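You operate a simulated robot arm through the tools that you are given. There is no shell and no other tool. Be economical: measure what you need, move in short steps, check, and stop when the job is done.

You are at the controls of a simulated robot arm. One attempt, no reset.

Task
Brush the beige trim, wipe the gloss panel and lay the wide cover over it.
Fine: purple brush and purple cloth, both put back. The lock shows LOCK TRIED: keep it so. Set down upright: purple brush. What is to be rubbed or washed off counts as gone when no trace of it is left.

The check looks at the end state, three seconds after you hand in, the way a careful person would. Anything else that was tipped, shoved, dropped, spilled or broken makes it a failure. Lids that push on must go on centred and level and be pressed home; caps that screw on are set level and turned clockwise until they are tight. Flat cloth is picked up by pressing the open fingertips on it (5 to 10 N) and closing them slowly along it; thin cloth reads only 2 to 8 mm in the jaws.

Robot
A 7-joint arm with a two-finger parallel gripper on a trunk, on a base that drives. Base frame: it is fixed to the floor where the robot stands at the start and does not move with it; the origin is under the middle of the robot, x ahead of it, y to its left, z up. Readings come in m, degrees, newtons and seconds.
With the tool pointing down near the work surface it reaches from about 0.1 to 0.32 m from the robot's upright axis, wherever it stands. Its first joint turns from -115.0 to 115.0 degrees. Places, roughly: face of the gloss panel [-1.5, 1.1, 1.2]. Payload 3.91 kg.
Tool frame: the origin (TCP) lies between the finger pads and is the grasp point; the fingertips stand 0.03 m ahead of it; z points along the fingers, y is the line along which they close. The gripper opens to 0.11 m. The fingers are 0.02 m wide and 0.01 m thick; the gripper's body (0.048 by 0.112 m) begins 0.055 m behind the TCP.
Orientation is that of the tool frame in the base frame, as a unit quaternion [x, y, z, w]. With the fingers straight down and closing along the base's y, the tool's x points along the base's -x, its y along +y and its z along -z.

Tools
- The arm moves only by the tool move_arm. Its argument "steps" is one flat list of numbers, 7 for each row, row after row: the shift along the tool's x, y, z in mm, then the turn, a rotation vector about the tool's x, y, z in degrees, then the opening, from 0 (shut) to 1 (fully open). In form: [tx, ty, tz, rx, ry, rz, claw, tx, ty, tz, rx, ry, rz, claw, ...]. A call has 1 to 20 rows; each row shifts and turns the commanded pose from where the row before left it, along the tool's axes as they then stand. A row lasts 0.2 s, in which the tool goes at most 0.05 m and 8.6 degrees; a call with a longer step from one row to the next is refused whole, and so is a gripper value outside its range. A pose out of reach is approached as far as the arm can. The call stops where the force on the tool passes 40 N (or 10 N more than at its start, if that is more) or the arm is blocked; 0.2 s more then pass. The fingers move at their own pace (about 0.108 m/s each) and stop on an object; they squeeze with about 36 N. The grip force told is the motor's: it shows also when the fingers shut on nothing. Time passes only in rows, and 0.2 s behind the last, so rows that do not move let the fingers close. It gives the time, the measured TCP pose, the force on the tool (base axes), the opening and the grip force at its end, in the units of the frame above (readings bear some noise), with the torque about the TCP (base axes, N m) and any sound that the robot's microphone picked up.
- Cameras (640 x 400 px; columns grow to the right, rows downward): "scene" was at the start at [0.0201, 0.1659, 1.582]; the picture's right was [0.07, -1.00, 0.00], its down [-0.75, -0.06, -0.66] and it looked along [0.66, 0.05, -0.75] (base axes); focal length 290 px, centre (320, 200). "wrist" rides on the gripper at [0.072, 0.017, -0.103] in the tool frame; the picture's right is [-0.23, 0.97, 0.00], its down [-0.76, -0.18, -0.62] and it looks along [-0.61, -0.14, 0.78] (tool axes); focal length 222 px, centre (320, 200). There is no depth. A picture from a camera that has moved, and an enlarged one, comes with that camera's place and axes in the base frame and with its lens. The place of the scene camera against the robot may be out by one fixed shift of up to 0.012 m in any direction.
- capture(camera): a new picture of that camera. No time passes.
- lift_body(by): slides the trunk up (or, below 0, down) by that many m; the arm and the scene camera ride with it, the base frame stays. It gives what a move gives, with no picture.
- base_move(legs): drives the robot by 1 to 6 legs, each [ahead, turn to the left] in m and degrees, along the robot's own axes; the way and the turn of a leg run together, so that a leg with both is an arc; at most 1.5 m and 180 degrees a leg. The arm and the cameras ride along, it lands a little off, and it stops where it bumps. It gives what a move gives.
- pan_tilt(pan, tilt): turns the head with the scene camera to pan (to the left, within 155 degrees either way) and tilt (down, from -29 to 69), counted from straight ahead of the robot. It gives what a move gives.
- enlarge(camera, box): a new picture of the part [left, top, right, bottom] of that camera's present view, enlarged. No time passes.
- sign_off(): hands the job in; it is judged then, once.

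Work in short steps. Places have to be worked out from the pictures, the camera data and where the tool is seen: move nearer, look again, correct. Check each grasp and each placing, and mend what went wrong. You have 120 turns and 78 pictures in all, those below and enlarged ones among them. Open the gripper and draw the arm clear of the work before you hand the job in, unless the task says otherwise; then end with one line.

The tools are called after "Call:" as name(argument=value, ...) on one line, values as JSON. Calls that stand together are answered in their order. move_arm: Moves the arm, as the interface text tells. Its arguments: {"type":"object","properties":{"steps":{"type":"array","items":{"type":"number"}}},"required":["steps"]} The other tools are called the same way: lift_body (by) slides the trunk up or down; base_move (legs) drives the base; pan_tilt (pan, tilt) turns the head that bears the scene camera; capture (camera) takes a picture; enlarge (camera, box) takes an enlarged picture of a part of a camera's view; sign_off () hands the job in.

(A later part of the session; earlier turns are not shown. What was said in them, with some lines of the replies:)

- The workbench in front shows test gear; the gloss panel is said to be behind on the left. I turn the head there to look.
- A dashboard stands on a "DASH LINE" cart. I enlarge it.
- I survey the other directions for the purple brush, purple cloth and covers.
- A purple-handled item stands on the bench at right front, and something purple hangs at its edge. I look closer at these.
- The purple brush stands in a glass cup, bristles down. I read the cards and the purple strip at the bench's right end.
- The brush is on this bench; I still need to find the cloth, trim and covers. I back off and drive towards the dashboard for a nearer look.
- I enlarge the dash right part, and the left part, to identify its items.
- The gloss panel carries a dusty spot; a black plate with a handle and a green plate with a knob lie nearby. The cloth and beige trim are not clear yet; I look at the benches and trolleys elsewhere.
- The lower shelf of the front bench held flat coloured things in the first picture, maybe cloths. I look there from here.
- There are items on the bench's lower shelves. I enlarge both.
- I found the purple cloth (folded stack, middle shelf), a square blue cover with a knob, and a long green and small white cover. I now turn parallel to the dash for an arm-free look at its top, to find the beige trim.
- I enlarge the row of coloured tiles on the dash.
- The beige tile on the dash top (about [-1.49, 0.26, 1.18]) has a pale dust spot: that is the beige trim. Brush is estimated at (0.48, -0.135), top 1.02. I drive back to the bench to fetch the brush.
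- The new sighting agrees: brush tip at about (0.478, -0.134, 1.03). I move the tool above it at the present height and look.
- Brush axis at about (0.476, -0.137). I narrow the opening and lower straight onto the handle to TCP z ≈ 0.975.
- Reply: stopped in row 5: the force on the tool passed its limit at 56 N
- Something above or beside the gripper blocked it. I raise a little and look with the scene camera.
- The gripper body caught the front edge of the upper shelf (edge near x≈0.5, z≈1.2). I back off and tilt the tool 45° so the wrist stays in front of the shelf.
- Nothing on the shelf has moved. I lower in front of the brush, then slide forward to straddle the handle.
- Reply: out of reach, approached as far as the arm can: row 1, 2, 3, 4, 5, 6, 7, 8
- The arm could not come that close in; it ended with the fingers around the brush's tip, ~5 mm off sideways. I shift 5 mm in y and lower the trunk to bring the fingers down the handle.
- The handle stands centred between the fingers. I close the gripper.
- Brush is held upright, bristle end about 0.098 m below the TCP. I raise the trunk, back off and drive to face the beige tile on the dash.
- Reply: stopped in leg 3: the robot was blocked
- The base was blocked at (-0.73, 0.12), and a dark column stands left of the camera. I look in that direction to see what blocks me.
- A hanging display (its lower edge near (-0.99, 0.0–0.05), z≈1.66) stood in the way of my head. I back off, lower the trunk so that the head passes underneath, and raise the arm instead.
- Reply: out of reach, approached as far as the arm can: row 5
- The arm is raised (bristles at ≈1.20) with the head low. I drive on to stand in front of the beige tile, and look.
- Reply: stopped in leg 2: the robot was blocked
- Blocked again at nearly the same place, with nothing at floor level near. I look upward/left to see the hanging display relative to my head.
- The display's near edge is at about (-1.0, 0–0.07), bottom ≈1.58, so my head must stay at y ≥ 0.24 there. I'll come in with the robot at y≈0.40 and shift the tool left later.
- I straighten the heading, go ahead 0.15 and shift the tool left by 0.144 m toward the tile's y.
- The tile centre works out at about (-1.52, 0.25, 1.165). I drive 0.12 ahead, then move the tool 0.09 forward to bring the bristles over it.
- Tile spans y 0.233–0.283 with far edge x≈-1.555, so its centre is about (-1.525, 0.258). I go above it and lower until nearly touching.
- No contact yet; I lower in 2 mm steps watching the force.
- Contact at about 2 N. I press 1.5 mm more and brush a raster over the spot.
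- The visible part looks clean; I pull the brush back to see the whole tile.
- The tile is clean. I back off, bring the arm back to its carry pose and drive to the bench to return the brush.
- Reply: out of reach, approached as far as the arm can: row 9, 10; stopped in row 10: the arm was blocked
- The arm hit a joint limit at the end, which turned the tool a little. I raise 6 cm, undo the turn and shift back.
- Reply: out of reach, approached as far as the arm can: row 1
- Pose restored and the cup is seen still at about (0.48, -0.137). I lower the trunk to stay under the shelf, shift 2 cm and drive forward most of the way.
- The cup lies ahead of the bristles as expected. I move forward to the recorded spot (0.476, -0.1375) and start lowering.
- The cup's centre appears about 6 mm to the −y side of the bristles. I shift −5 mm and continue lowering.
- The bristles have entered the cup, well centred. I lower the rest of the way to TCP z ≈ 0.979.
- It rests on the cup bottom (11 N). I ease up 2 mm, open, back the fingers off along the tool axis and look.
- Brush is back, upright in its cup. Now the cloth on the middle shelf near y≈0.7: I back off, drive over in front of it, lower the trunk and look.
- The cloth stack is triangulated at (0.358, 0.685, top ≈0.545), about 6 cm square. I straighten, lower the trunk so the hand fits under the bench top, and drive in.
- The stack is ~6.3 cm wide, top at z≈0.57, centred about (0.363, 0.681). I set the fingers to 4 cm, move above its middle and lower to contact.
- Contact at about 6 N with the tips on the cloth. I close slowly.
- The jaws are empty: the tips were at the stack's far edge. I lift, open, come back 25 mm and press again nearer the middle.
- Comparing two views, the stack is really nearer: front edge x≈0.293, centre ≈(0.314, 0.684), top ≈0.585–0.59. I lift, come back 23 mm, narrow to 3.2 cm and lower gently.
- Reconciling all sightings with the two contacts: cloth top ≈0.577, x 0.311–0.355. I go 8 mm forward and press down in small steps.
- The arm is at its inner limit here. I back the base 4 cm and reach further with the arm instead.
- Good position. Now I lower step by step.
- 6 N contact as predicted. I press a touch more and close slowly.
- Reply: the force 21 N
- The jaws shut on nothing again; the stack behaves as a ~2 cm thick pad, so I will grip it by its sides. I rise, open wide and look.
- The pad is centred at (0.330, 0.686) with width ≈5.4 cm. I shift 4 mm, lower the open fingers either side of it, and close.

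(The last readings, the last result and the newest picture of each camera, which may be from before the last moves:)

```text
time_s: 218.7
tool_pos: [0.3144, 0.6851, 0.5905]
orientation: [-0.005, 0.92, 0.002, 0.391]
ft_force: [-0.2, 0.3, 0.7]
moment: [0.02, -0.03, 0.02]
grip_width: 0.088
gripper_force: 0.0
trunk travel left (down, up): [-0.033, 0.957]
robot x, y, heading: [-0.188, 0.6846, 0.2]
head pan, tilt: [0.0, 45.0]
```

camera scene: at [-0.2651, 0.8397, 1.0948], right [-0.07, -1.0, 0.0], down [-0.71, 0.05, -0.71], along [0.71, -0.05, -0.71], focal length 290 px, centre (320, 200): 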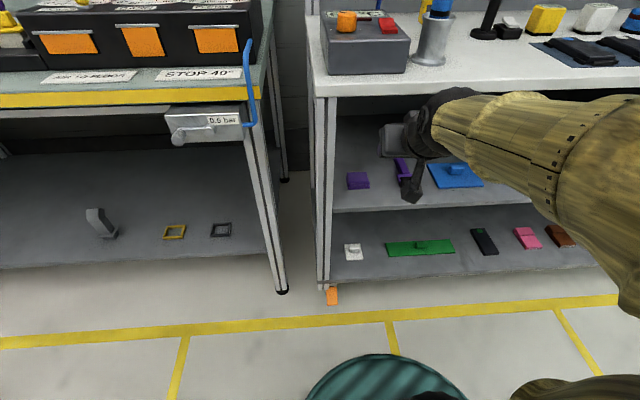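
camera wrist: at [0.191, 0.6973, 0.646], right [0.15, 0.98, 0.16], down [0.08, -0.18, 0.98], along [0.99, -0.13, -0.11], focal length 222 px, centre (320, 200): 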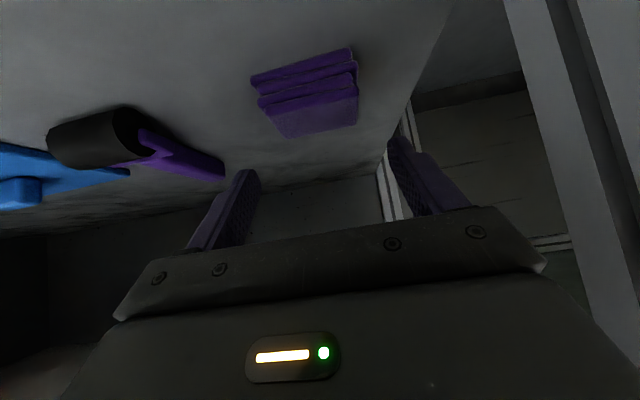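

Call:
move_arm(steps=[2.2, 0, 2, 0, 0, 0, 0.8, 0, 0, 0, 0, 0, 0, 0.7, 0, 0, 0, 0, 0, 0, 0.6, 0, 0, 0, 0, 0, 0, 0.5, 0, 0, 0, 0, 0, 0, 0.4, 0, 0, 0, 0, 0, 0, 0.3, 0, 0, 0, 0, 0, 0, 0.2, 0, 0, 0, 0, 0, 0, 0.1, 0, 0, 0, 0, 0, 0, 0, 0, 0, 0, 0, 0, 0, 0, 0, 0, 0, 0, 0, 0, 0])

Call:
capture(camera="wrist")

```text
time_s: 221.1
tool_pos: [0.3136, 0.6866, 0.586]
orientation: [-0.004, 0.92, 0.002, 0.391]
ft_force: [-0.3, 0.0, 0.7]
moment: [0.0, 0.03, -0.03]
grip_width: 0.0593
gripper_force: 36.4
trunk travel left (down, up): [-0.033, 0.957]
robot x, y, heading: [-0.1836, 0.6795, 0.5]
head pan, tilt: [0.0, 45.0]
```

```text
17 pictures are left
camera wrist: at [0.1884, 0.7015, 0.6073], right [0.15, 0.98, 0.16], down [0.08, -0.18, 0.98], along [0.99, -0.13, -0.11], focal length 222 px, centre (320, 200)
```

wrist: 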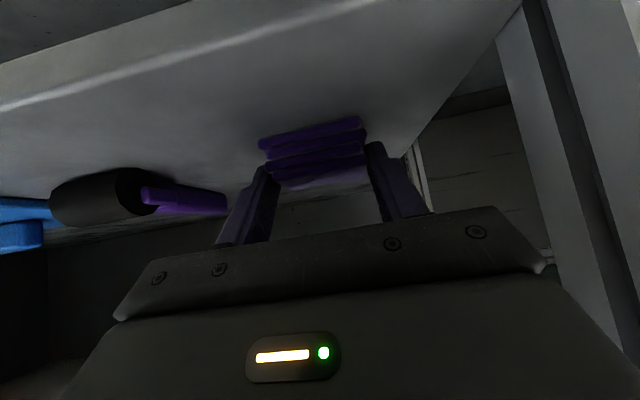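

The pad is gripped (0.059 m, 36 N). I lift it slightly, back out, raise the trunk and drive to face the gloss panel.

Call:
lift_body(by=0.03)

Call:
base_move(legs=[[-0.35, 0], [0, 103.7], [0.464, 0], [0, 75.8]])

Call:
lift_body(by=0.7)

Call:
pan_tilt(pan=-35, tilt=35)

Call:
capture(camera="wrist")

```text
time_s: 221.8
tool_pos: [0.3135, 0.6862, 0.6174]
orientation: [-0.004, 0.921, 0.001, 0.39]
ft_force: [-0.5, -0.4, -0.1]
moment: [-0.01, 0.0, 0.02]
grip_width: 0.0591
gripper_force: 36.3
trunk travel left (down, up): [-0.063, 0.927]
robot x, y, heading: [-0.1864, 0.6802, 0.4]
head pan, tilt: [0.0, 45.0]
```

```text
time_s: 238.4
tool_pos: [-1.1527, 1.1123, 0.6163]
orientation: [0.92, 0.016, -0.391, 0.007]
ft_force: [0.4, -0.1, -1.6]
moment: [0.02, 0.01, 0.03]
grip_width: 0.0591
gripper_force: 36.4
trunk travel left (down, up): [-0.063, 0.927]
robot x, y, heading: [-0.6512, 1.1287, -178.1]
head pan, tilt: [0.0, 45.0]
```

```text
refused: 0.7 is not a number from -0.4 to 0.4
```

```text
time_s: 239.4
tool_pos: [-1.1531, 1.1134, 0.6155]
orientation: [0.92, 0.015, -0.391, 0.007]
ft_force: [-0.5, 0.5, 0.2]
moment: [0.01, -0.04, -0.02]
grip_width: 0.0592
gripper_force: 35.9
trunk travel left (down, up): [-0.063, 0.927]
robot x, y, heading: [-0.6499, 1.128, -178.3]
head pan, tilt: [-35.0, 35.0]
```

```text
16 pictures are left
camera wrist: at [-1.0271, 1.0989, 0.6373], right [-0.12, -0.98, 0.16], down [-0.09, 0.18, 0.98], along [-0.99, 0.11, -0.11], focal length 222 px, centre (320, 200)
```

wrist: 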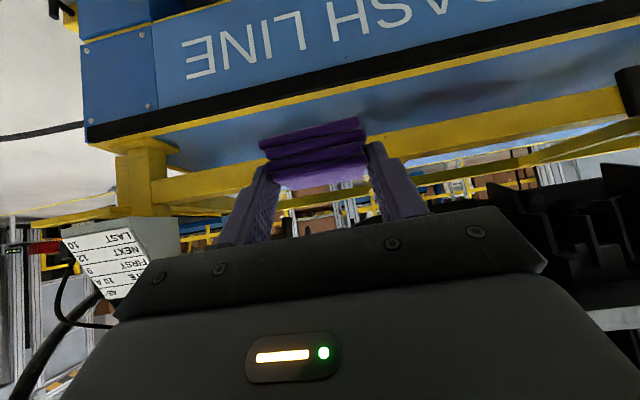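

The lift step was refused as too long; I raise in two parts, with the tool clear of the cart.

Call:
lift_body(by=0.4)

Call:
lift_body(by=0.32)

Call:
base_move(legs=[[0, -1.8], [0.1, 0]])

Call:
capture(camera="wrist")

```text
time_s: 243.2
tool_pos: [-1.1518, 1.1123, 1.0155]
orientation: [0.92, 0.016, -0.391, 0.006]
ft_force: [-0.2, -0.9, -1.0]
moment: [-0.03, -0.03, -0.01]
grip_width: 0.0591
gripper_force: 36.4
trunk travel left (down, up): [-0.463, 0.527]
robot x, y, heading: [-0.6492, 1.13, -178.2]
head pan, tilt: [-35.0, 35.0]
```

```text
time_s: 246.4
tool_pos: [-1.1526, 1.1135, 1.3365]
orientation: [0.92, 0.016, -0.391, 0.007]
ft_force: [0.3, -1.2, -1.1]
moment: [0.0, -0.01, 0.01]
grip_width: 0.0591
gripper_force: 36.1
trunk travel left (down, up): [-0.783, 0.207]
robot x, y, heading: [-0.6492, 1.1306, -178.2]
head pan, tilt: [-35.0, 35.0]
```

```text
time_s: 248.1
tool_pos: [-1.2557, 1.1273, 1.3368]
orientation: [0.921, 0.002, -0.39, 0.0]
ft_force: [-0.1, -0.4, -1.4]
moment: [0.05, -0.06, 0.02]
grip_width: 0.059
gripper_force: 36.7
trunk travel left (down, up): [-0.783, 0.207]
robot x, y, heading: [-0.7567, 1.1282, -180.2]
head pan, tilt: [-35.0, 35.0]
```

```text
15 pictures are left
camera wrist: at [-1.1324, 1.1103, 1.3568], right [-0.15, -0.97, 0.16], down [-0.08, 0.18, 0.98], along [-0.98, 0.14, -0.11], focal length 222 px, centre (320, 200)
```

wrist: 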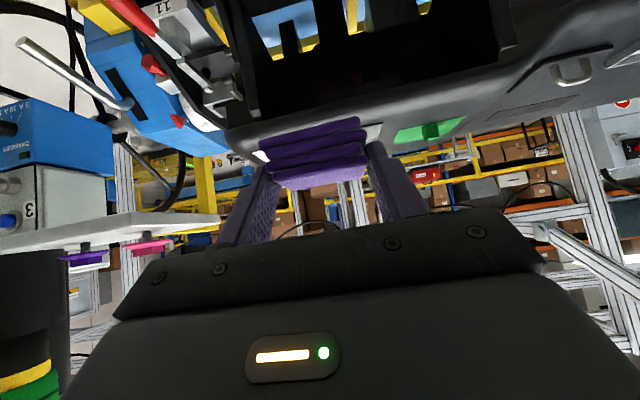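

The pad hides the panel straight ahead. I sidestep the tool 0.11 m to −y to see the panel beside it.

Call:
move_arm(steps=[0, 28, 0, 0, 0, 0, 0, 0, 28, 0, 0, 0, 0, 0, 0, 28, 0, 0, 0, 0, 0, 0, 28, 0, 0, 0, 0, 0])

Call:
base_move(legs=[[0.12, 0]])

Call:
capture(camera="wrist")

```text
time_s: 249.1
tool_pos: [-1.2556, 1.0147, 1.334]
orientation: [0.921, 0.001, -0.39, 0.0]
ft_force: [-0.3, 0.0, -0.8]
moment: [0.02, -0.02, -0.01]
grip_width: 0.0593
gripper_force: 35.6
trunk travel left (down, up): [-0.783, 0.207]
robot x, y, heading: [-0.7569, 1.1276, -179.9]
head pan, tilt: [-35.0, 35.0]
```

```text
time_s: 250.4
tool_pos: [-1.3779, 1.016, 1.3329]
orientation: [0.921, 0.001, -0.39, 0.0]
ft_force: [-0.1, -0.3, -0.7]
moment: [0.0, -0.02, 0.01]
grip_width: 0.0592
gripper_force: 35.6
trunk travel left (down, up): [-0.783, 0.207]
robot x, y, heading: [-0.8771, 1.1302, 180.0]
head pan, tilt: [-35.0, 35.0]
```

```text
14 pictures are left
camera wrist: at [-1.2546, 0.9987, 1.355], right [-0.16, -0.97, 0.16], down [-0.08, 0.18, 0.98], along [-0.98, 0.14, -0.11], focal length 222 px, centre (320, 200)
```

wrist: 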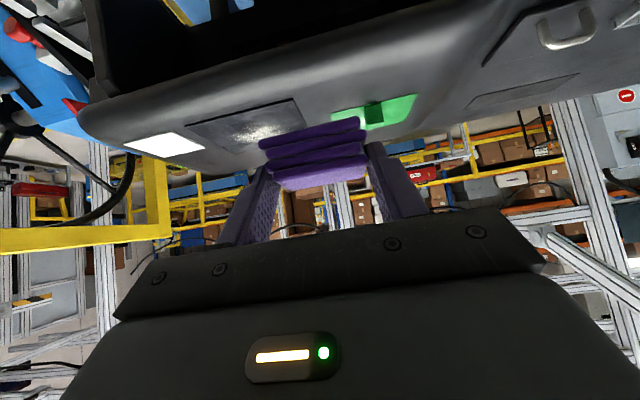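

Two sightings fix the dust spot at (-1.504, 1.097) and the panel at z≈1.23, spanning x −1.45…−1.55, y 1.036…1.152 (same size as the blue cover). I bring the pad over it.

Call:
base_move(legs=[[0.06, 0]])

Call:
move_arm(steps=[-8.6, -20, 9, 0, 0, 0, 0, -8.6, -20, 9, 0, 0, 0, 0, -8.6, -20, 9, 0, 0, 0, 0, -8.6, -20, 9, 0, 0, 0, 0, 7.25, 0, 6.9, 0, 0, 0, 0, 7.25, 0, 6.9, 0, 0, 0, 0, 7.25, 0, 6.9, 0, 0, 0, 0, 7.25, 0, 6.9, 0, 0, 0, 0, 7.25, 0, 6.9, 0, 0, 0, 0, 0, 0, 0, 0, 0, 0, 0])

Call:
capture(camera="wrist")

```text
time_s: 251.4
tool_pos: [-1.4397, 1.0155, 1.3339]
orientation: [0.921, 0.002, -0.39, 0.001]
ft_force: [0.0, 0.0, 0.3]
moment: [-0.01, -0.02, 0.0]
grip_width: 0.0589
gripper_force: 36.4
trunk travel left (down, up): [-0.783, 0.207]
robot x, y, heading: [-0.9384, 1.1297, -179.9]
head pan, tilt: [-35.0, 35.0]
```

```text
time_s: 253.6
tool_pos: [-1.4897, 1.0938, 1.2857]
orientation: [0.92, 0.002, -0.391, 0.002]
ft_force: [0.0, 0.4, 1.0]
moment: [0.0, -0.01, 0.02]
grip_width: 0.0592
gripper_force: 36.5
trunk travel left (down, up): [-0.783, 0.207]
robot x, y, heading: [-0.9336, 1.128, -180.3]
head pan, tilt: [-35.0, 35.0]
```

```text
13 pictures are left
camera wrist: at [-1.3644, 1.0768, 1.306], right [-0.15, -0.97, 0.16], down [-0.08, 0.18, 0.98], along [-0.98, 0.14, -0.11], focal length 222 px, centre (320, 200)
```

wrist: 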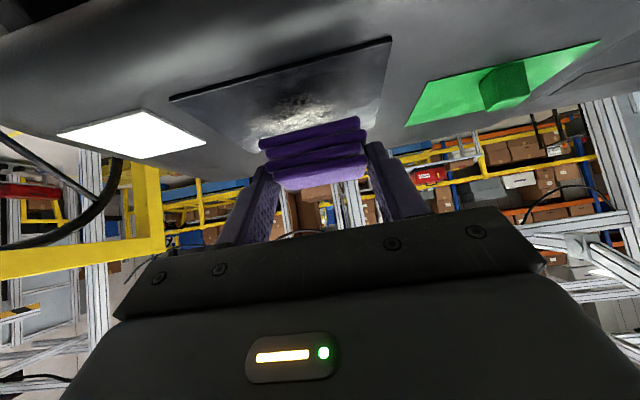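

The pad hovers right over the dust spot. I lower to contact.

Call:
move_arm(steps=[5.8, -2, 5.5, 0, 0, 0, 0, 4.35, 0, 4.1, 0, 0, 0, 0, 2.2, 0, 2, 0, 0, 0, 0, 1.45, 0, 1.38, 0, 0, 0, 0, 0, 0, 0, 0, 0, 0, 0])

```text
time_s: 254.8
tool_pos: [-1.4894, 1.0969, 1.2656]
orientation: [0.921, 0.002, -0.39, 0.001]
ft_force: [0.2, -0.3, -0.7]
moment: [-0.01, 0.0, 0.0]
grip_width: 0.0592
gripper_force: 36.3
trunk travel left (down, up): [-0.783, 0.207]
robot x, y, heading: [-0.9315, 1.1293, -179.8]
head pan, tilt: [-35.0, 35.0]
```

Call:
move_arm(steps=[1.45, 0, 1.38, 0, 0, 0, 0, 1.45, 0, 1.38, 0, 0, 0, 0, 1.45, 0, 1.38, 0, 0, 0, 0, 0, 0, 0, 0, 0, 0, 0])

```text
time_s: 255.8
tool_pos: [-1.4885, 1.0975, 1.2598]
orientation: [0.92, 0.001, -0.391, 0.0]
ft_force: [0.6, -0.1, 0.1]
moment: [0.0, -0.02, -0.03]
grip_width: 0.0591
gripper_force: 36.1
trunk travel left (down, up): [-0.783, 0.207]
robot x, y, heading: [-0.9388, 1.128, -179.8]
head pan, tilt: [-35.0, 35.0]
```

Call:
move_arm(steps=[1.45, 0, 1.38, 0, 0, 0, 0, 1.45, 0, 1.38, 0, 0, 0, 0, 1.45, 0, 1.38, 0, 0, 0, 0, 0, 0, 0, 0, 0, 0, 0])

```text
time_s: 256.8
tool_pos: [-1.4879, 1.0962, 1.2544]
orientation: [0.92, 0.002, -0.392, 0.002]
ft_force: [-1.4, -0.5, 2.2]
moment: [0.06, 0.17, 0.01]
grip_width: 0.0592
gripper_force: 35.4
trunk travel left (down, up): [-0.783, 0.207]
robot x, y, heading: [-0.9378, 1.1296, -179.6]
head pan, tilt: [-35.0, 35.0]
```

Contact at 2 N. I press 1 mm more and wipe in a raster over and around the spot.

Call:
move_arm(steps=[1.1, 0, 1.0, 0, 0, 0, 0, -6.9, 0, 7.2, 0, 0, 0, 0, 0, 10, 0, 0, 0, 0, 0, 0, 10, 0, 0, 0, 0, 0, 0, -10, 0, 0, 0, 0, 0, 0, -10, 0, 0, 0, 0, 0, 0, -10, 0, 0, 0, 0, 0, 0, -10, 0, 0, 0, 0, 0, 6.9, 0, -7.2, 0, 0, 0, 0, 0, 10, 0, 0, 0, 0, 0, 0, 10, 0, 0, 0, 0, 0, 0, 10, 0, 0, 0, 0, 0, 0, 10, 0, 0, 0, 0, 0, 6.9, 0, -7.2, 0, 0, 0, 0, 0, -10, 0, 0, 0, 0, 0, 0, -10, 0, 0, 0, 0, 0, 0, -10, 0, 0, 0, 0, 0, 0, -10, 0, 0, 0, 0, 0, 0, 20, 0, 0, 0, 0, 0])

Call:
move_arm(steps=[-6.9, 0, 7.2, 0, 0, 0, 0, -6.9, 0, 7.2, 0, 0, 0, 0, -5.5, 0, 5.8, 0, 0, 0, 0, 5.5, 0, -5.8, 0, 0, 0, 0, 6.9, 0, -7.2, 0, 0, 0, 0, 6.9, -8, -7.2, 0, 0, 0, 0, -6.9, 0, 7.2, 0, 0, 0, 0, -6.9, 0, 7.2, 0, 0, 0, 0, 6.9, 16, -7.2, 0, 0, 0, 0, 6.9, 0, -7.2, 0, 0, 0, 0, -6.9, 0, 7.2, 0, 0, 0, 0, -6.9, -8, 7.2, 0, 0, 0, 0, 6.9, 0, -7.2, 0, 0, 0, 0, -14.5, 0, -13.8, 0, 0, 0, 0, -14.5, 0, -13.8, 0, 0, 0, 0, 13.8, 20, -14.4, 0, 0, 0, 0, 13.8, 25, -14.4, 0, 0, 0, 0, 13.8, 25, -14.4, 0, 0, 0, 0, 13.8, 25, -14.4, 0, 0, 0, 0])

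Call:
enlarge(camera="wrist", box=[140, 40, 380, 190])

```text
time_s: 260.8
tool_pos: [-1.4785, 1.097, 1.2534]
orientation: [0.92, 0.0, -0.393, 0.001]
ft_force: [0.3, 13.2, 29.1]
moment: [0.44, 0.32, -0.15]
grip_width: 0.0589
gripper_force: 35.8
trunk travel left (down, up): [-0.783, 0.207]
robot x, y, heading: [-0.9359, 1.1267, -180.1]
head pan, tilt: [-35.0, 35.0]
```

```text
time_s: 264.8
tool_pos: [-1.4095, 1.0, 1.2954]
orientation: [0.92, 0.002, -0.391, 0.001]
ft_force: [0.7, -0.9, -0.2]
moment: [-0.01, 0.01, 0.0]
grip_width: 0.0593
gripper_force: 36.4
trunk travel left (down, up): [-0.783, 0.207]
robot x, y, heading: [-0.9349, 1.1294, -179.8]
head pan, tilt: [-35.0, 35.0]
```

```text
2.67 times, centred on (260, 115) of wrist
camera zoom: at [-1.2856, 0.982, 1.3156], right [-0.15, -0.97, 0.16], down [-0.08, 0.18, 0.98], along [-0.98, 0.14, -0.11], focal length 592 px, centre (480, 427)
```

zoom: 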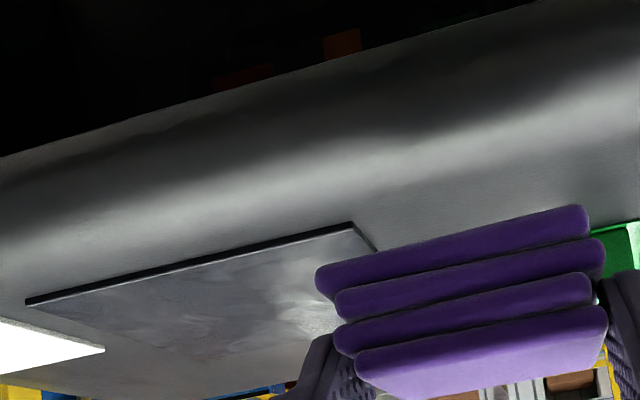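

Most of the spot is gone, but light reflections make it hard to judge. I raise the tool and move further aside for a steeper view.

Call:
move_arm(steps=[-21, 25, -20, 0, 0, 0, 0, -21, 25, -20, 0, 0, 0, 0, -21, 15, -20, 0, 0, 0, 0, 0, 0, 0, 0, 0, 0, 0])

Call:
enlarge(camera="wrist", box=[100, 40, 340, 190])

```text
time_s: 265.8
tool_pos: [-1.4087, 0.9389, 1.3812]
orientation: [0.92, 0.002, -0.391, 0.001]
ft_force: [-0.2, -0.7, -0.5]
moment: [0.0, 0.0, -0.01]
grip_width: 0.0592
gripper_force: 36.7
trunk travel left (down, up): [-0.783, 0.207]
robot x, y, heading: [-0.9389, 1.1284, -180.0]
head pan, tilt: [-35.0, 35.0]
```

```text
2.67 times, centred on (220, 115) of wrist
camera zoom: at [-1.285, 0.9224, 1.4018], right [-0.15, -0.97, 0.16], down [-0.08, 0.18, 0.98], along [-0.98, 0.14, -0.11], focal length 592 px, centre (587, 427)
```

zoom: 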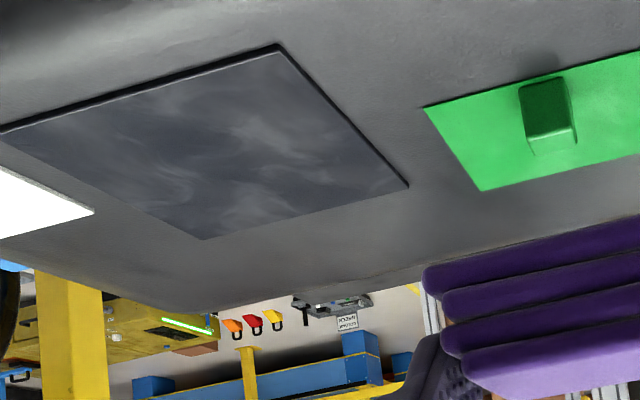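

The bright spot is gone, but faint cloudy swirls show over the panel; they may be just its gloss, yet to be safe I wipe again over the whole face.

Call:
move_arm(steps=[-8.8, -26.3, 9.2, 0, 0, 0, 0, -8.8, -26.3, 9.2, 0, 0, 0, 0, -8.8, -26.3, 9.2, 0, 0, 0, 0, -8.8, -26.3, 9.2, 0, 0, 0, 0, -8.8, -26.3, 9.2, 0, 0, 0, 0, -8.8, -26.3, 9.2, 0, 0, 0, 0, 19.6, 0, 18.6, 0, 0, 0, 0, 19.6, 0, 18.6, 0, 0, 0, 0, 19.6, 0, 18.6, 0, 0, 0, 0, 19.6, 0, 18.6, 0, 0, 0, 0, 5.8, 0, 5.5, 0, 0, 0, 0, 5.8, 0, 5.5, 0, 0, 0, 0, 2.2, 0, 2, 0, 0, 0, 0, 0, 0, 0, 0, 0, 0, 0])

```text
time_s: 268.8
tool_pos: [-1.4853, 1.095, 1.2536]
orientation: [0.92, 0.002, -0.392, 0.001]
ft_force: [-2.2, 0.4, 11.4]
moment: [0.09, 0.13, 0.03]
grip_width: 0.0591
gripper_force: 36.5
trunk travel left (down, up): [-0.783, 0.207]
robot x, y, heading: [-0.9333, 1.1288, -179.9]
head pan, tilt: [-35.0, 35.0]
```

11 N of contact. Now a wide raster over the whole panel.

Call:
move_arm(steps=[-8.3, 0, 8.7, 0, 0, 0, 0, -8.3, 0, 8.7, 0, 0, 0, 0, 0, 13, 0, 0, 0, 0, 0, 0, 13, 0, 0, 0, 0, 0, 0, -13, 0, 0, 0, 0, 0, 0, -13, 0, 0, 0, 0, 0, 0, -13, 0, 0, 0, 0, 0, 0, -13, 0, 0, 0, 0, 0, 8.3, 0, -8.7, 0, 0, 0, 0, 0, 13, 0, 0, 0, 0, 0, 0, 13, 0, 0, 0, 0, 0, 0, 13, 0, 0, 0, 0, 0, 0, 13, 0, 0, 0, 0, 0, 8.3, 0, -8.7, 0, 0, 0, 0, 0, -13, 0, 0, 0, 0, 0, 0, -13, 0, 0, 0, 0, 0, 0, -13, 0, 0, 0, 0, 0, 0, -13, 0, 0, 0, 0, 0])

Call:
move_arm(steps=[8.3, 0, -8.7, 0, 0, 0, 0, 0, 13, 0, 0, 0, 0, 0, 0, 13, 0, 0, 0, 0, 0, 0, 13, 0, 0, 0, 0, 0, 0, 13, 0, 0, 0, 0, 0, 8.3, 0, -8.7, 0, 0, 0, 0, 0, -13, 0, 0, 0, 0, 0, 0, -13, 0, 0, 0, 0, 0, 0, -13, 0, 0, 0, 0, 0, 0, -13, 0, 0, 0, 0, 0, -8.3, 13, 8.7, 0, 0, 0, 0, -8.3, 13, 8.7, 0, 0, 0, 0, -19.6, 0, -18.6, 0, 0, 0, 0, -19.6, 0, -18.6, 0, 0, 0, 0, 8.8, 26, -9.2, 0, 0, 0, 0, 8.8, 26, -9.2, 0, 0, 0, 0, 8.8, 26, -9.2, 0, 0, 0, 0, 8.8, 26, -9.2, 0, 0, 0, 0, -19.6, 26, -18.6, 0, 0, 0, 0, -19.6, 26, -18.6, 0, 0, 0, 0])

Call:
enlarge(camera="wrist", box=[100, 40, 340, 190])

```text
time_s: 272.6
tool_pos: [-1.4839, 1.118, 1.2524]
orientation: [0.92, 0.003, -0.392, 0.001]
ft_force: [0.2, -8.7, 27.2]
moment: [-0.46, 0.21, 0.23]
grip_width: 0.0589
gripper_force: 36.2
trunk travel left (down, up): [-0.783, 0.207]
robot x, y, heading: [-0.9347, 1.1281, -179.9]
head pan, tilt: [-35.0, 35.0]
```

```text
time_s: 276.8
tool_pos: [-1.4337, 0.9379, 1.3595]
orientation: [0.921, 0.003, -0.39, 0.001]
ft_force: [0.1, -0.5, -0.3]
moment: [0.04, -0.01, 0.01]
grip_width: 0.0591
gripper_force: 36.1
trunk travel left (down, up): [-0.783, 0.207]
robot x, y, heading: [-0.94, 1.1284, -180.0]
head pan, tilt: [-35.0, 35.0]
```

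```text
2.67 times, centred on (220, 115) of wrist
camera zoom: at [-1.3092, 0.9215, 1.3803], right [-0.15, -0.97, 0.16], down [-0.08, 0.18, 0.98], along [-0.98, 0.14, -0.11], focal length 592 px, centre (587, 427)
```

zoom: 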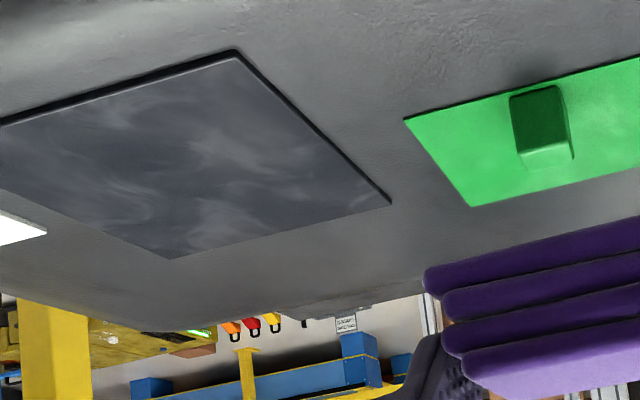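

The swirls are unchanged, so they are the panel's own finish; the dust is gone. I back off, restore the carry pose and return to the cloth's shelf.

Call:
base_move(legs=[[-0.3, 0]])

Call:
move_arm(steps=[0, -27, 0, 0, 0, 0, 0, 0, -27, 0, 0, 0, 0, 0, 0, -27, 0, 0, 0, 0, 0, 0, -27, 0, 0, 0, 0, 0, 0, -27, 0, 0, 0, 0, 0, 0, -27, 0, 0, 0, 0, 0, 0, -25, 0, 0, 0, 0, 0, 6, 0, 10, 0, 0, 0, 0, 6, 0, 10, 0, 0, 0, 0])

Call:
base_move(legs=[[0, 105], [0.464, 0], [0, 75]])

Call:
lift_body(by=-0.4)

Call:
lift_body(by=-0.315)

```text
time_s: 279.1
tool_pos: [-1.1269, 0.9398, 1.3594]
orientation: [0.921, 0.001, -0.391, 0.0]
ft_force: [0.4, -0.2, -0.4]
moment: [-0.01, 0.01, 0.0]
grip_width: 0.0592
gripper_force: 35.6
trunk travel left (down, up): [-0.783, 0.207]
robot x, y, heading: [-0.6331, 1.1274, -180.0]
head pan, tilt: [-35.0, 35.0]
```

```text
time_s: 281.1
tool_pos: [-1.1358, 1.1282, 1.3356]
orientation: [0.921, 0.002, -0.391, 0.001]
ft_force: [-0.1, -0.2, 0.4]
moment: [-0.01, 0.0, 0.0]
grip_width: 0.0589
gripper_force: 36.2
trunk travel left (down, up): [-0.783, 0.207]
robot x, y, heading: [-0.6347, 1.1266, -180.1]
head pan, tilt: [-35.0, 35.0]
```

```text
time_s: 295.5
tool_pos: [0.0058, 0.6893, 1.3348]
orientation: [-0.001, 0.92, 0.0, 0.391]
ft_force: [0.3, 0.2, -1.2]
moment: [0.03, 0.01, 0.0]
grip_width: 0.0591
gripper_force: 36.2
trunk travel left (down, up): [-0.783, 0.207]
robot x, y, heading: [-0.4994, 0.6901, 0.0]
head pan, tilt: [-35.0, 35.0]
```

```text
time_s: 299.3
tool_pos: [0.005, 0.6894, 0.9352]
orientation: [-0.002, 0.921, 0.001, 0.39]
ft_force: [-0.2, -1.0, -0.7]
moment: [0.0, 0.02, -0.02]
grip_width: 0.0592
gripper_force: 36.1
trunk travel left (down, up): [-0.383, 0.607]
robot x, y, heading: [-0.495, 0.6881, 0.3]
head pan, tilt: [-35.0, 35.0]
```

```text
time_s: 302.4
tool_pos: [0.0065, 0.6896, 0.6198]
orientation: [-0.002, 0.921, 0.001, 0.391]
ft_force: [-0.6, -0.1, -1.1]
moment: [-0.01, 0.01, 0.06]
grip_width: 0.0587
gripper_force: 36.3
trunk travel left (down, up): [-0.068, 0.922]
robot x, y, heading: [-0.4982, 0.6819, -0.1]
head pan, tilt: [-35.0, 35.0]
```

The pose matches. I drive in to the cloth's place, trim, and lower the pad onto the shelf.

Call:
base_move(legs=[[0.308, 0]])

Call:
lift_body(by=-0.031)

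```text
time_s: 304.8
tool_pos: [0.3192, 0.6886, 0.6198]
orientation: [-0.001, 0.92, 0.0, 0.391]
ft_force: [0.0, -0.9, 0.6]
moment: [0.01, -0.01, 0.0]
grip_width: 0.0591
gripper_force: 36.0
trunk travel left (down, up): [-0.068, 0.922]
robot x, y, heading: [-0.1857, 0.6889, -0.3]
head pan, tilt: [-35.0, 35.0]
```

```text
time_s: 305.6
tool_pos: [0.3187, 0.6899, 0.5887]
orientation: [-0.001, 0.92, 0.0, 0.391]
ft_force: [0.5, 0.4, -0.1]
moment: [-0.02, 0.0, 0.01]
grip_width: 0.0592
gripper_force: 35.4
trunk travel left (down, up): [-0.037, 0.953]
robot x, y, heading: [-0.1825, 0.6865, 0.0]
head pan, tilt: [-35.0, 35.0]
```

I shift 5 mm in −y and back 4 mm, then lower the last millimetres until it touches.

Call:
move_arm(steps=[2.7, -5, -2.8, 0, 0, 0, 0, 1.45, 0, 1.38, 0, 0, 0, 0, 0.9, 0, 0.85, 0, 0, 0, 0, 0, 0, 0, 0, 0, 0, 0])

```text
time_s: 306.6
tool_pos: [0.3146, 0.6835, 0.5861]
orientation: [-0.001, 0.92, 0.001, 0.391]
ft_force: [-0.3, -0.1, 0.1]
moment: [0.03, 0.02, -0.01]
grip_width: 0.0592
gripper_force: 36.3
trunk travel left (down, up): [-0.037, 0.953]
robot x, y, heading: [-0.1884, 0.6848, -0.2]
head pan, tilt: [-35.0, 35.0]
```

Call:
move_arm(steps=[0.9, 0, 0.85, 0, 0, 0, 0, 0.9, 0, 0.85, 0, 0, 0, 0, 0, 0, 0, 0, 0, 0, 0])

```text
time_s: 307.4
tool_pos: [0.3137, 0.6838, 0.5862]
orientation: [-0.001, 0.919, 0.001, 0.393]
ft_force: [-1.0, -3.0, 16.0]
moment: [-0.14, 0.14, 0.0]
grip_width: 0.059
gripper_force: 36.3
trunk travel left (down, up): [-0.037, 0.953]
robot x, y, heading: [-0.1849, 0.6871, -0.2]
head pan, tilt: [-35.0, 35.0]
```

Contact at 16 N: the pad is on the shelf. I ease up 1 mm, open, and draw the fingers up and back.

Call:
move_arm(steps=[-0.7, 0, -0.7, 0, 0, 0, 0, 0, 0, 0, 0, 0, 0, 0.65, 0, 0, 0, 0, 0, 0, 0.8, 0, 0, 0, 0, 0, 0, 0.8, -10, 0, -9.5, 0, 0, 0, 0.8, -14.5, 0, -13.8, 0, 0, 0, 0.8, 0, 0, -15, 0, 0, 0, 0.8])

Call:
capture(camera="wrist")

```text
time_s: 309.0
tool_pos: [0.304, 0.6852, 0.6284]
orientation: [-0.002, 0.921, 0.001, 0.39]
ft_force: [-0.6, 0.4, 0.0]
moment: [-0.01, -0.01, 0.01]
grip_width: 0.088
gripper_force: 0.1
trunk travel left (down, up): [-0.037, 0.953]
robot x, y, heading: [-0.1874, 0.6855, 0.1]
head pan, tilt: [-35.0, 35.0]
```

```text
9 pictures are left
camera wrist: at [0.1794, 0.7008, 0.6496], right [0.15, 0.97, 0.16], down [0.08, -0.18, 0.98], along [0.98, -0.14, -0.11], focal length 222 px, centre (320, 200)
```

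wrist: 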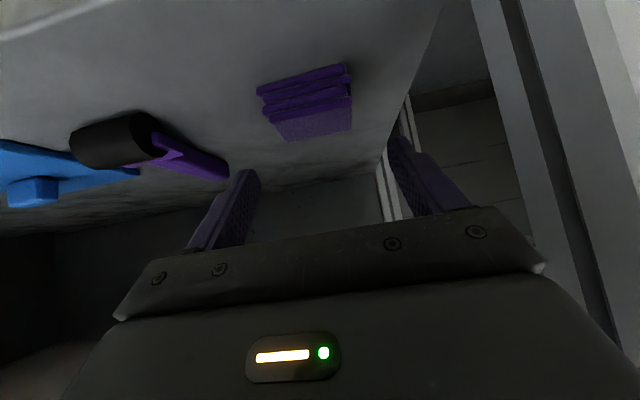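

The cloth is back in its place. Next the blue cover near (0.35, 0.41): I back out, move 0.27 m sideways and look.

Call:
base_move(legs=[[-0.25, 0], [0, -90], [0.275, 0], [0, 90]])

Call:
capture(camera="wrist")

```text
time_s: 323.8
tool_pos: [0.0459, 0.3708, 0.6279]
orientation: [0.032, 0.92, -0.014, 0.39]
ft_force: [-0.5, -0.1, -0.4]
moment: [-0.02, 0.0, 0.02]
grip_width: 0.0881
gripper_force: 0.1
trunk travel left (down, up): [-0.037, 0.953]
robot x, y, heading: [-0.4487, 0.4037, -4.6]
head pan, tilt: [-35.0, 35.0]
```

```text
8 pictures are left
camera wrist: at [-0.078, 0.3959, 0.6495], right [0.23, 0.96, 0.16], down [0.07, -0.18, 0.98], along [0.97, -0.21, -0.11], focal length 222 px, centre (320, 200)
```

wrist: 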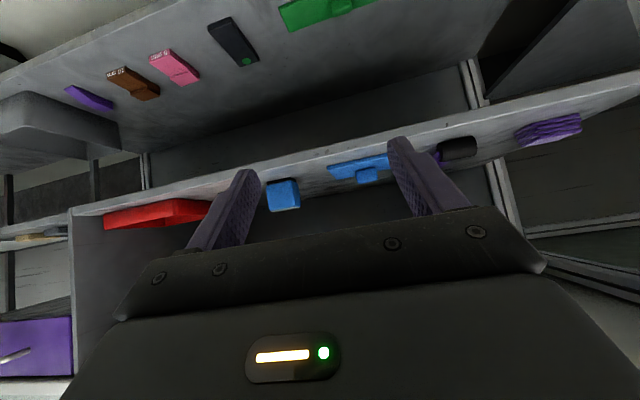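

The knob triangulates at (0.3465, 0.4035, z≈0.572). I straighten, drive in above it with fingers at 6 cm, and check.

Call:
base_move(legs=[[0, 4.6], [0.278, 0]])

Call:
move_arm(steps=[0, -3, 0, 0, 0, 0, 0.6, 0, 0, 0, 0, 0, 0, 0.6])

Call:
capture(camera="wrist")

```text
time_s: 326.6
tool_pos: [0.3297, 0.4129, 0.6282]
orientation: [-0.006, 0.92, 0.002, 0.391]
ft_force: [-0.2, -0.1, 0.7]
moment: [0.02, -0.03, -0.04]
grip_width: 0.0881
gripper_force: 0.1
trunk travel left (down, up): [-0.037, 0.953]
robot x, y, heading: [-0.1601, 0.4092, 0.2]
head pan, tilt: [-35.0, 35.0]
```

```text
time_s: 327.2
tool_pos: [0.3279, 0.4108, 0.6279]
orientation: [-0.006, 0.92, 0.003, 0.391]
ft_force: [0.8, -0.6, -0.3]
moment: [0.0, 0.0, 0.01]
grip_width: 0.0661
gripper_force: 0.2
trunk travel left (down, up): [-0.037, 0.953]
robot x, y, heading: [-0.1604, 0.4111, 0.6]
head pan, tilt: [-35.0, 35.0]
```

```text
7 pictures are left
camera wrist: at [0.2028, 0.4251, 0.6496], right [0.15, 0.98, 0.16], down [0.08, -0.18, 0.98], along [0.99, -0.13, -0.11], focal length 222 px, centre (320, 200)
```

wrist: 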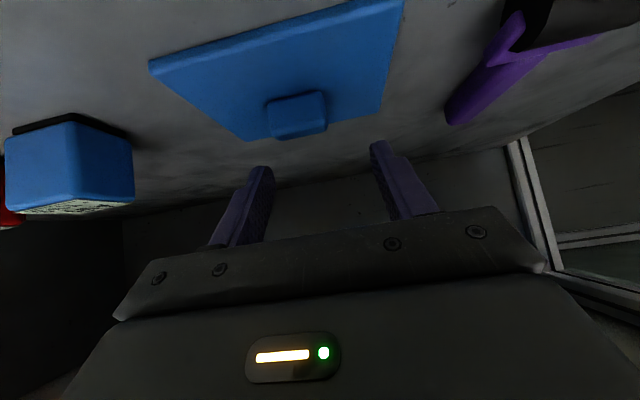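

The cover plate spans x 0.29–0.393, y 0.345–0.463, so its knob is at about (0.344, 0.404). I shift −7 mm and lower the fingers around the knob.

Call:
move_arm(steps=[5.8, -3.5, 5.5, 0, 0, 0, 0.6, 5.8, -3.5, 5.5, 0, 0, 0, 0.6, 5.8, 0, 5.5, 0, 0, 0, 0.6, 5.1, 0, 4.8, 0, 0, 0, 0.6, 0, 0, 0, 0, 0, 0, 0.6])

```text
time_s: 328.4
tool_pos: [0.3281, 0.4035, 0.5978]
orientation: [-0.006, 0.92, 0.003, 0.391]
ft_force: [-0.3, 0.7, 0.6]
moment: [-0.01, -0.03, -0.01]
grip_width: 0.0661
gripper_force: 0.1
trunk travel left (down, up): [-0.037, 0.953]
robot x, y, heading: [-0.1659, 0.4103, 0.3]
head pan, tilt: [-35.0, 35.0]
```

Call:
move_arm(steps=[1.8, 0, 1.7, 0, 0, 0, 0.6, 1.8, 0, 1.7, 0, 0, 0, 0.6, 0, 0, 0, 0, 0, 0, 0.6])

```text
time_s: 329.2
tool_pos: [0.3271, 0.4044, 0.5937]
orientation: [-0.005, 0.921, 0.001, 0.39]
ft_force: [-0.9, -0.1, -0.2]
moment: [-0.02, 0.0, 0.01]
grip_width: 0.0658
gripper_force: 0.1
trunk travel left (down, up): [-0.037, 0.953]
robot x, y, heading: [-0.1601, 0.408, 0.4]
head pan, tilt: [-35.0, 35.0]
```

No contact with the plate yet; the tips should be beside the knob. I close and look.

Call:
move_arm(steps=[0, 0, 0, 0, 0, 0, 0.5, 0, 0, 0, 0, 0, 0, 0.4, 0, 0, 0, 0, 0, 0, 0.3, 0, 0, 0, 0, 0, 0, 0.2, 0, 0, 0, 0, 0, 0, 0.1, 0, 0, 0, 0, 0, 0, 0, 0, 0, 0, 0, 0, 0, 0])

Call:
capture(camera="wrist")

```text
time_s: 330.8
tool_pos: [0.3276, 0.4043, 0.593]
orientation: [-0.007, 0.92, 0.004, 0.391]
ft_force: [0.4, -0.5, 0.0]
moment: [0.05, -0.02, -0.01]
grip_width: 0.039
gripper_force: 35.8
trunk travel left (down, up): [-0.037, 0.953]
robot x, y, heading: [-0.1581, 0.41, 0.5]
head pan, tilt: [-35.0, 35.0]
```

```text
6 pictures are left
camera wrist: at [0.202, 0.4186, 0.6146], right [0.15, 0.98, 0.16], down [0.08, -0.18, 0.98], along [0.99, -0.13, -0.11], focal length 222 px, centre (320, 200)
```

wrist: 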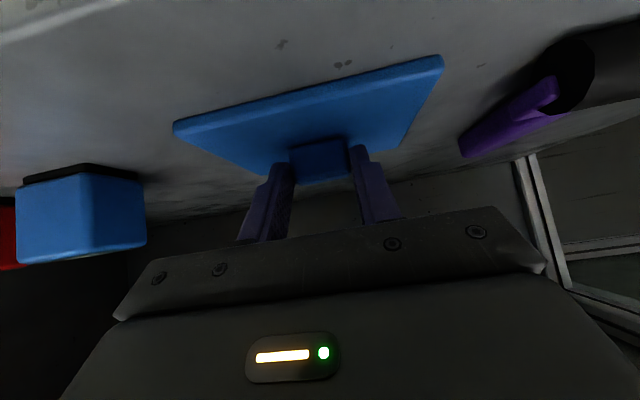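

Knob gripped (0.039 m). From all corner sightings the panel centre is about (-1.519, 1.100), size ≈0.105 × 0.12, matching this cover. I lift, back out and drive to the panel.

Call:
lift_body(by=0.03)

Call:
base_move(legs=[[-0.35, 0], [0, 101.1], [0.704, 0], [0, 78.5]])

Call:
lift_body(by=0.4)

Call:
lift_body(by=0.33)

```text
time_s: 331.5
tool_pos: [0.3259, 0.4047, 0.6222]
orientation: [-0.005, 0.921, 0.002, 0.391]
ft_force: [0.5, 0.9, -1.5]
moment: [0.03, 0.01, -0.02]
grip_width: 0.0391
gripper_force: 35.8
trunk travel left (down, up): [-0.067, 0.923]
robot x, y, heading: [-0.1574, 0.4102, 0.5]
head pan, tilt: [-35.0, 35.0]
```

```text
time_s: 349.2
tool_pos: [-1.1113, 1.1227, 0.6224]
orientation: [0.92, -0.009, -0.391, -0.004]
ft_force: [0.3, -0.7, -1.0]
moment: [0.01, 0.0, 0.02]
grip_width: 0.0389
gripper_force: 35.9
trunk travel left (down, up): [-0.067, 0.923]
robot x, y, heading: [-0.6282, 1.096, 178.7]
head pan, tilt: [-35.0, 35.0]
```

```text
time_s: 353.0
tool_pos: [-1.112, 1.1228, 1.0228]
orientation: [0.92, -0.01, -0.391, -0.004]
ft_force: [0.2, -0.5, 0.6]
moment: [-0.02, -0.02, 0.01]
grip_width: 0.039
gripper_force: 35.9
trunk travel left (down, up): [-0.467, 0.523]
robot x, y, heading: [-0.6232, 1.1018, 178.3]
head pan, tilt: [-35.0, 35.0]
```

```text
time_s: 356.2
tool_pos: [-1.1114, 1.1214, 1.3536]
orientation: [0.921, -0.01, -0.39, -0.004]
ft_force: [-0.3, -0.8, -1.0]
moment: [-0.02, -0.01, -0.02]
grip_width: 0.039
gripper_force: 35.8
trunk travel left (down, up): [-0.797, 0.193]
robot x, y, heading: [-0.6226, 1.1022, 178.4]
head pan, tilt: [-35.0, 35.0]
```

I correct the heading by 1.8°, drive ahead 0.33 and check the alignment over the panel.

Call:
base_move(legs=[[0, 1.8], [0.33, 0]])

Call:
capture(camera="wrist")

```text
time_s: 359.1
tool_pos: [-1.4435, 1.1061, 1.3534]
orientation: [0.921, 0.004, -0.39, 0.002]
ft_force: [0.4, 0.0, 0.0]
moment: [-0.01, -0.05, 0.02]
grip_width: 0.0391
gripper_force: 36.3
trunk travel left (down, up): [-0.797, 0.193]
robot x, y, heading: [-0.955, 1.0972, -179.7]
head pan, tilt: [-35.0, 35.0]
```

```text
5 pictures are left
camera wrist: at [-1.3192, 1.0892, 1.3743], right [-0.15, -0.98, 0.16], down [-0.08, 0.18, 0.98], along [-0.99, 0.13, -0.11], focal length 222 px, centre (320, 200)
```

wrist: 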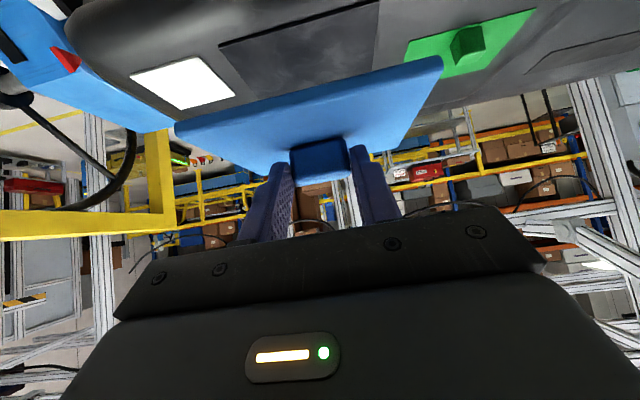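

Alignment looks good: panel spans y 1.04–1.163, near edge x≈-1.468. I move to TCP (-1.507, 1.101) and lower to just above contact.

Call:
move_arm(steps=[-11, 1.5, 11.5, 0, 0, 0, 0, -11, 1.5, 11.5, 0, 0, 0, 0, -11, 1, 11.5, 0, 0, 0, 0, -11, 1, 11.5, 0, 0, 0, 0, 14.5, 0, 13.8, 0, 0, 0, 0, 14.5, 0, 13.8, 0, 0, 0, 0, 14.5, 0, 13.8, 0, 0, 0, 0, 7.25, 0, 6.9, 0, 0, 0, 0, 0, 0, 0, 0, 0, 0, 0])

Call:
capture(camera="wrist")

```text
time_s: 361.1
tool_pos: [-1.5076, 1.0986, 1.2834]
orientation: [0.92, 0.004, -0.391, 0.002]
ft_force: [0.3, -0.2, -0.8]
moment: [0.0, -0.02, 0.02]
grip_width: 0.0389
gripper_force: 35.8
trunk travel left (down, up): [-0.797, 0.193]
robot x, y, heading: [-0.9549, 1.0967, -179.3]
head pan, tilt: [-35.0, 35.0]
```

```text
4 pictures are left
camera wrist: at [-1.383, 1.0825, 1.3047], right [-0.15, -0.98, 0.16], down [-0.08, 0.18, 0.98], along [-0.99, 0.13, -0.11], focal length 222 px, centre (320, 200)
```

wrist: 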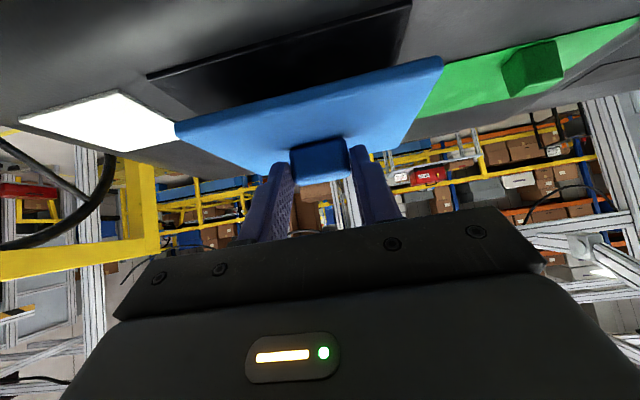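

Near edges coincide in x; the cover sits about 6 mm low in y. I shift that and lower toward contact.

Call:
move_arm(steps=[-0.7, -6, 0.7, 0, 0, 0, 0, 5.8, 0, 5.5, 0, 0, 0, 0, 4.35, 0, 4.1, 0, 0, 0, 0, 2.2, 0, 2, 0, 0, 0, 0, 0, 0, 0, 0, 0, 0, 0])

```text
time_s: 362.3
tool_pos: [-1.5068, 1.1056, 1.2655]
orientation: [0.921, 0.004, -0.391, 0.002]
ft_force: [0.2, -0.6, -2.0]
moment: [-0.03, 0.0, 0.01]
grip_width: 0.0391
gripper_force: 36.2
trunk travel left (down, up): [-0.797, 0.193]
robot x, y, heading: [-0.9512, 1.0994, -179.5]
head pan, tilt: [-35.0, 35.0]
```

Call:
move_arm(steps=[1.45, 0, 1.38, 0, 0, 0, 0, 1.1, 0, 1.0, 0, 0, 0, 0, 0, 0, 0, 0, 0, 0, 0])

```text
time_s: 363.1
tool_pos: [-1.5068, 1.1053, 1.2616]
orientation: [0.921, 0.004, -0.391, 0.002]
ft_force: [0.3, -0.8, -1.4]
moment: [-0.02, 0.01, 0.0]
grip_width: 0.039
gripper_force: 36.3
trunk travel left (down, up): [-0.797, 0.193]
robot x, y, heading: [-0.9557, 1.0987, -179.7]
head pan, tilt: [-35.0, 35.0]
```

Call:
move_arm(steps=[1.1, 0, 1.0, 0, 0, 0, 0, 1.1, 0, 1.0, 0, 0, 0, 0, 0, 0, 0, 0, 0, 0, 0])

```text
time_s: 363.9
tool_pos: [-1.5063, 1.1053, 1.2621]
orientation: [0.92, 0.004, -0.393, 0.003]
ft_force: [-1.0, 0.0, 14.4]
moment: [-0.01, -0.14, 0.02]
grip_width: 0.0388
gripper_force: 36.3
trunk travel left (down, up): [-0.797, 0.193]
robot x, y, heading: [-0.9543, 1.0978, -179.9]
head pan, tilt: [-35.0, 35.0]
```

Contact at 14 N: the cover lies on the panel. I ease 1 mm, open gently, and draw the fingers back and up.

Call:
move_arm(steps=[-0.7, 0, -0.7, 0, 0, 0, 0, 0, 0, 0, 0, 0, 0, 0.5, 0, 0, 0, 0, 0, 0, 0.65, 0, 0, 0, 0, 0, 0, 0.65, -7, 0, -6.5, 0, 0, 0, 0.65, -14.5, 0, -13.8, 0, 0, 0, 0.65, -14.5, 0, -13.8, 0, 0, 0, 0.65, -7, 25, -23, 0, 0, 0, 0.65, -7, 25, -23, 0, 0, 0, 0.65, -7, 25, -23, 0, 0, 0, 0.65])

Call:
capture(camera="wrist")

```text
time_s: 366.1
tool_pos: [-1.4698, 1.0295, 1.3755]
orientation: [0.921, 0.005, -0.39, 0.002]
ft_force: [-0.3, -0.1, -0.1]
moment: [0.01, -0.01, 0.03]
grip_width: 0.0716
gripper_force: 0.2
trunk travel left (down, up): [-0.797, 0.193]
robot x, y, heading: [-0.9525, 1.1008, -179.7]
head pan, tilt: [-35.0, 35.0]
```

```text
3 pictures are left
camera wrist: at [-1.3449, 1.0132, 1.3957], right [-0.15, -0.98, 0.16], down [-0.08, 0.18, 0.98], along [-0.99, 0.13, -0.11], focal length 222 px, centre (320, 200)
```

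wrist: 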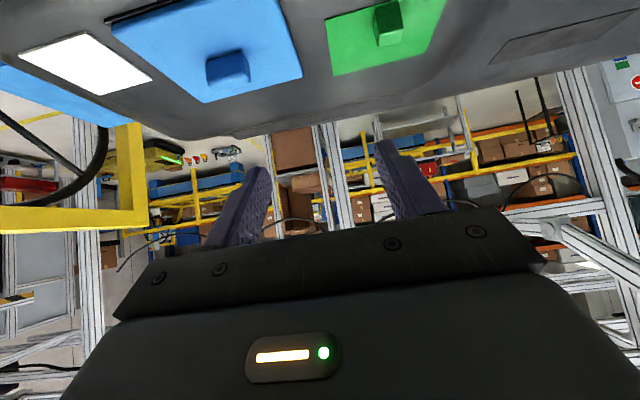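

The cover lies on the panel with no dark rim seen so far. I back the base off and enlarge to check all edges.

Call:
base_move(legs=[[-0.12, 0]])

Call:
enlarge(camera="wrist", box=[100, 20, 340, 170])

```text
time_s: 367.4
tool_pos: [-1.3484, 1.03, 1.3746]
orientation: [0.92, 0.005, -0.391, 0.003]
ft_force: [-0.3, 0.5, 0.5]
moment: [0.01, 0.03, -0.03]
grip_width: 0.0715
gripper_force: 0.1
trunk travel left (down, up): [-0.797, 0.193]
robot x, y, heading: [-0.8346, 1.0993, -179.3]
head pan, tilt: [-35.0, 35.0]
```

```text
2.67 times, centred on (220, 95) of wrist
camera zoom: at [-1.2242, 1.014, 1.3959], right [-0.15, -0.98, 0.16], down [-0.08, 0.18, 0.98], along [-0.99, 0.13, -0.11], focal length 592 px, centre (587, 480)
```

zoom: 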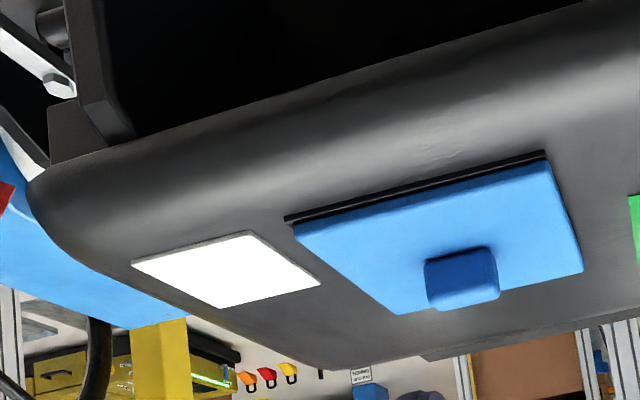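

The cover lies level and flush on the panel to within ~3 mm. I back well clear and check the lock sign and scene a last time.

Call:
base_move(legs=[[-0.25, 0]])

Call:
enlarge(camera="wrist", box=[80, 0, 480, 250])

```text
time_s: 369.5
tool_pos: [-1.1015, 1.0347, 1.3749]
orientation: [0.921, 0.003, -0.39, 0.001]
ft_force: [0.0, 0.3, -0.6]
moment: [-0.01, 0.01, -0.01]
grip_width: 0.0715
gripper_force: 0.0
trunk travel left (down, up): [-0.797, 0.193]
robot x, y, heading: [-0.5881, 1.1007, -179.5]
head pan, tilt: [-35.0, 35.0]
```

```text
1.60 times, centred on (280, 125) of wrist
camera zoom: at [-0.9774, 1.0174, 1.3958], right [-0.15, -0.97, 0.16], down [-0.08, 0.18, 0.98], along [-0.99, 0.13, -0.11], focal length 355 px, centre (384, 320)
```

zoom: 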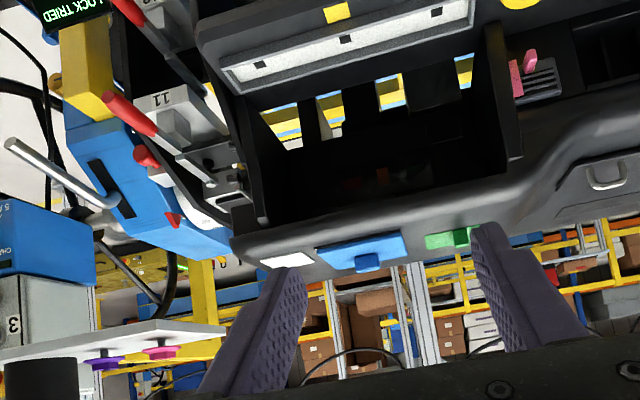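

The lock still shows LOCK TRIED, the cover is on the panel, brush and cloth are put back, and the gripper is open and clear. I hand in.

Call:
sign_off()

```text
The job is handed in.
```

I brushed the beige trim clean, wiped the dust off the gloss panel, and laid the blue wide cover over it; the cover sits level, about 3 mm off the panel's near edge. The purple brush is back upright in its cup, the purple cloth is back on its shelf, and the lock still shows LOCK TRIED.
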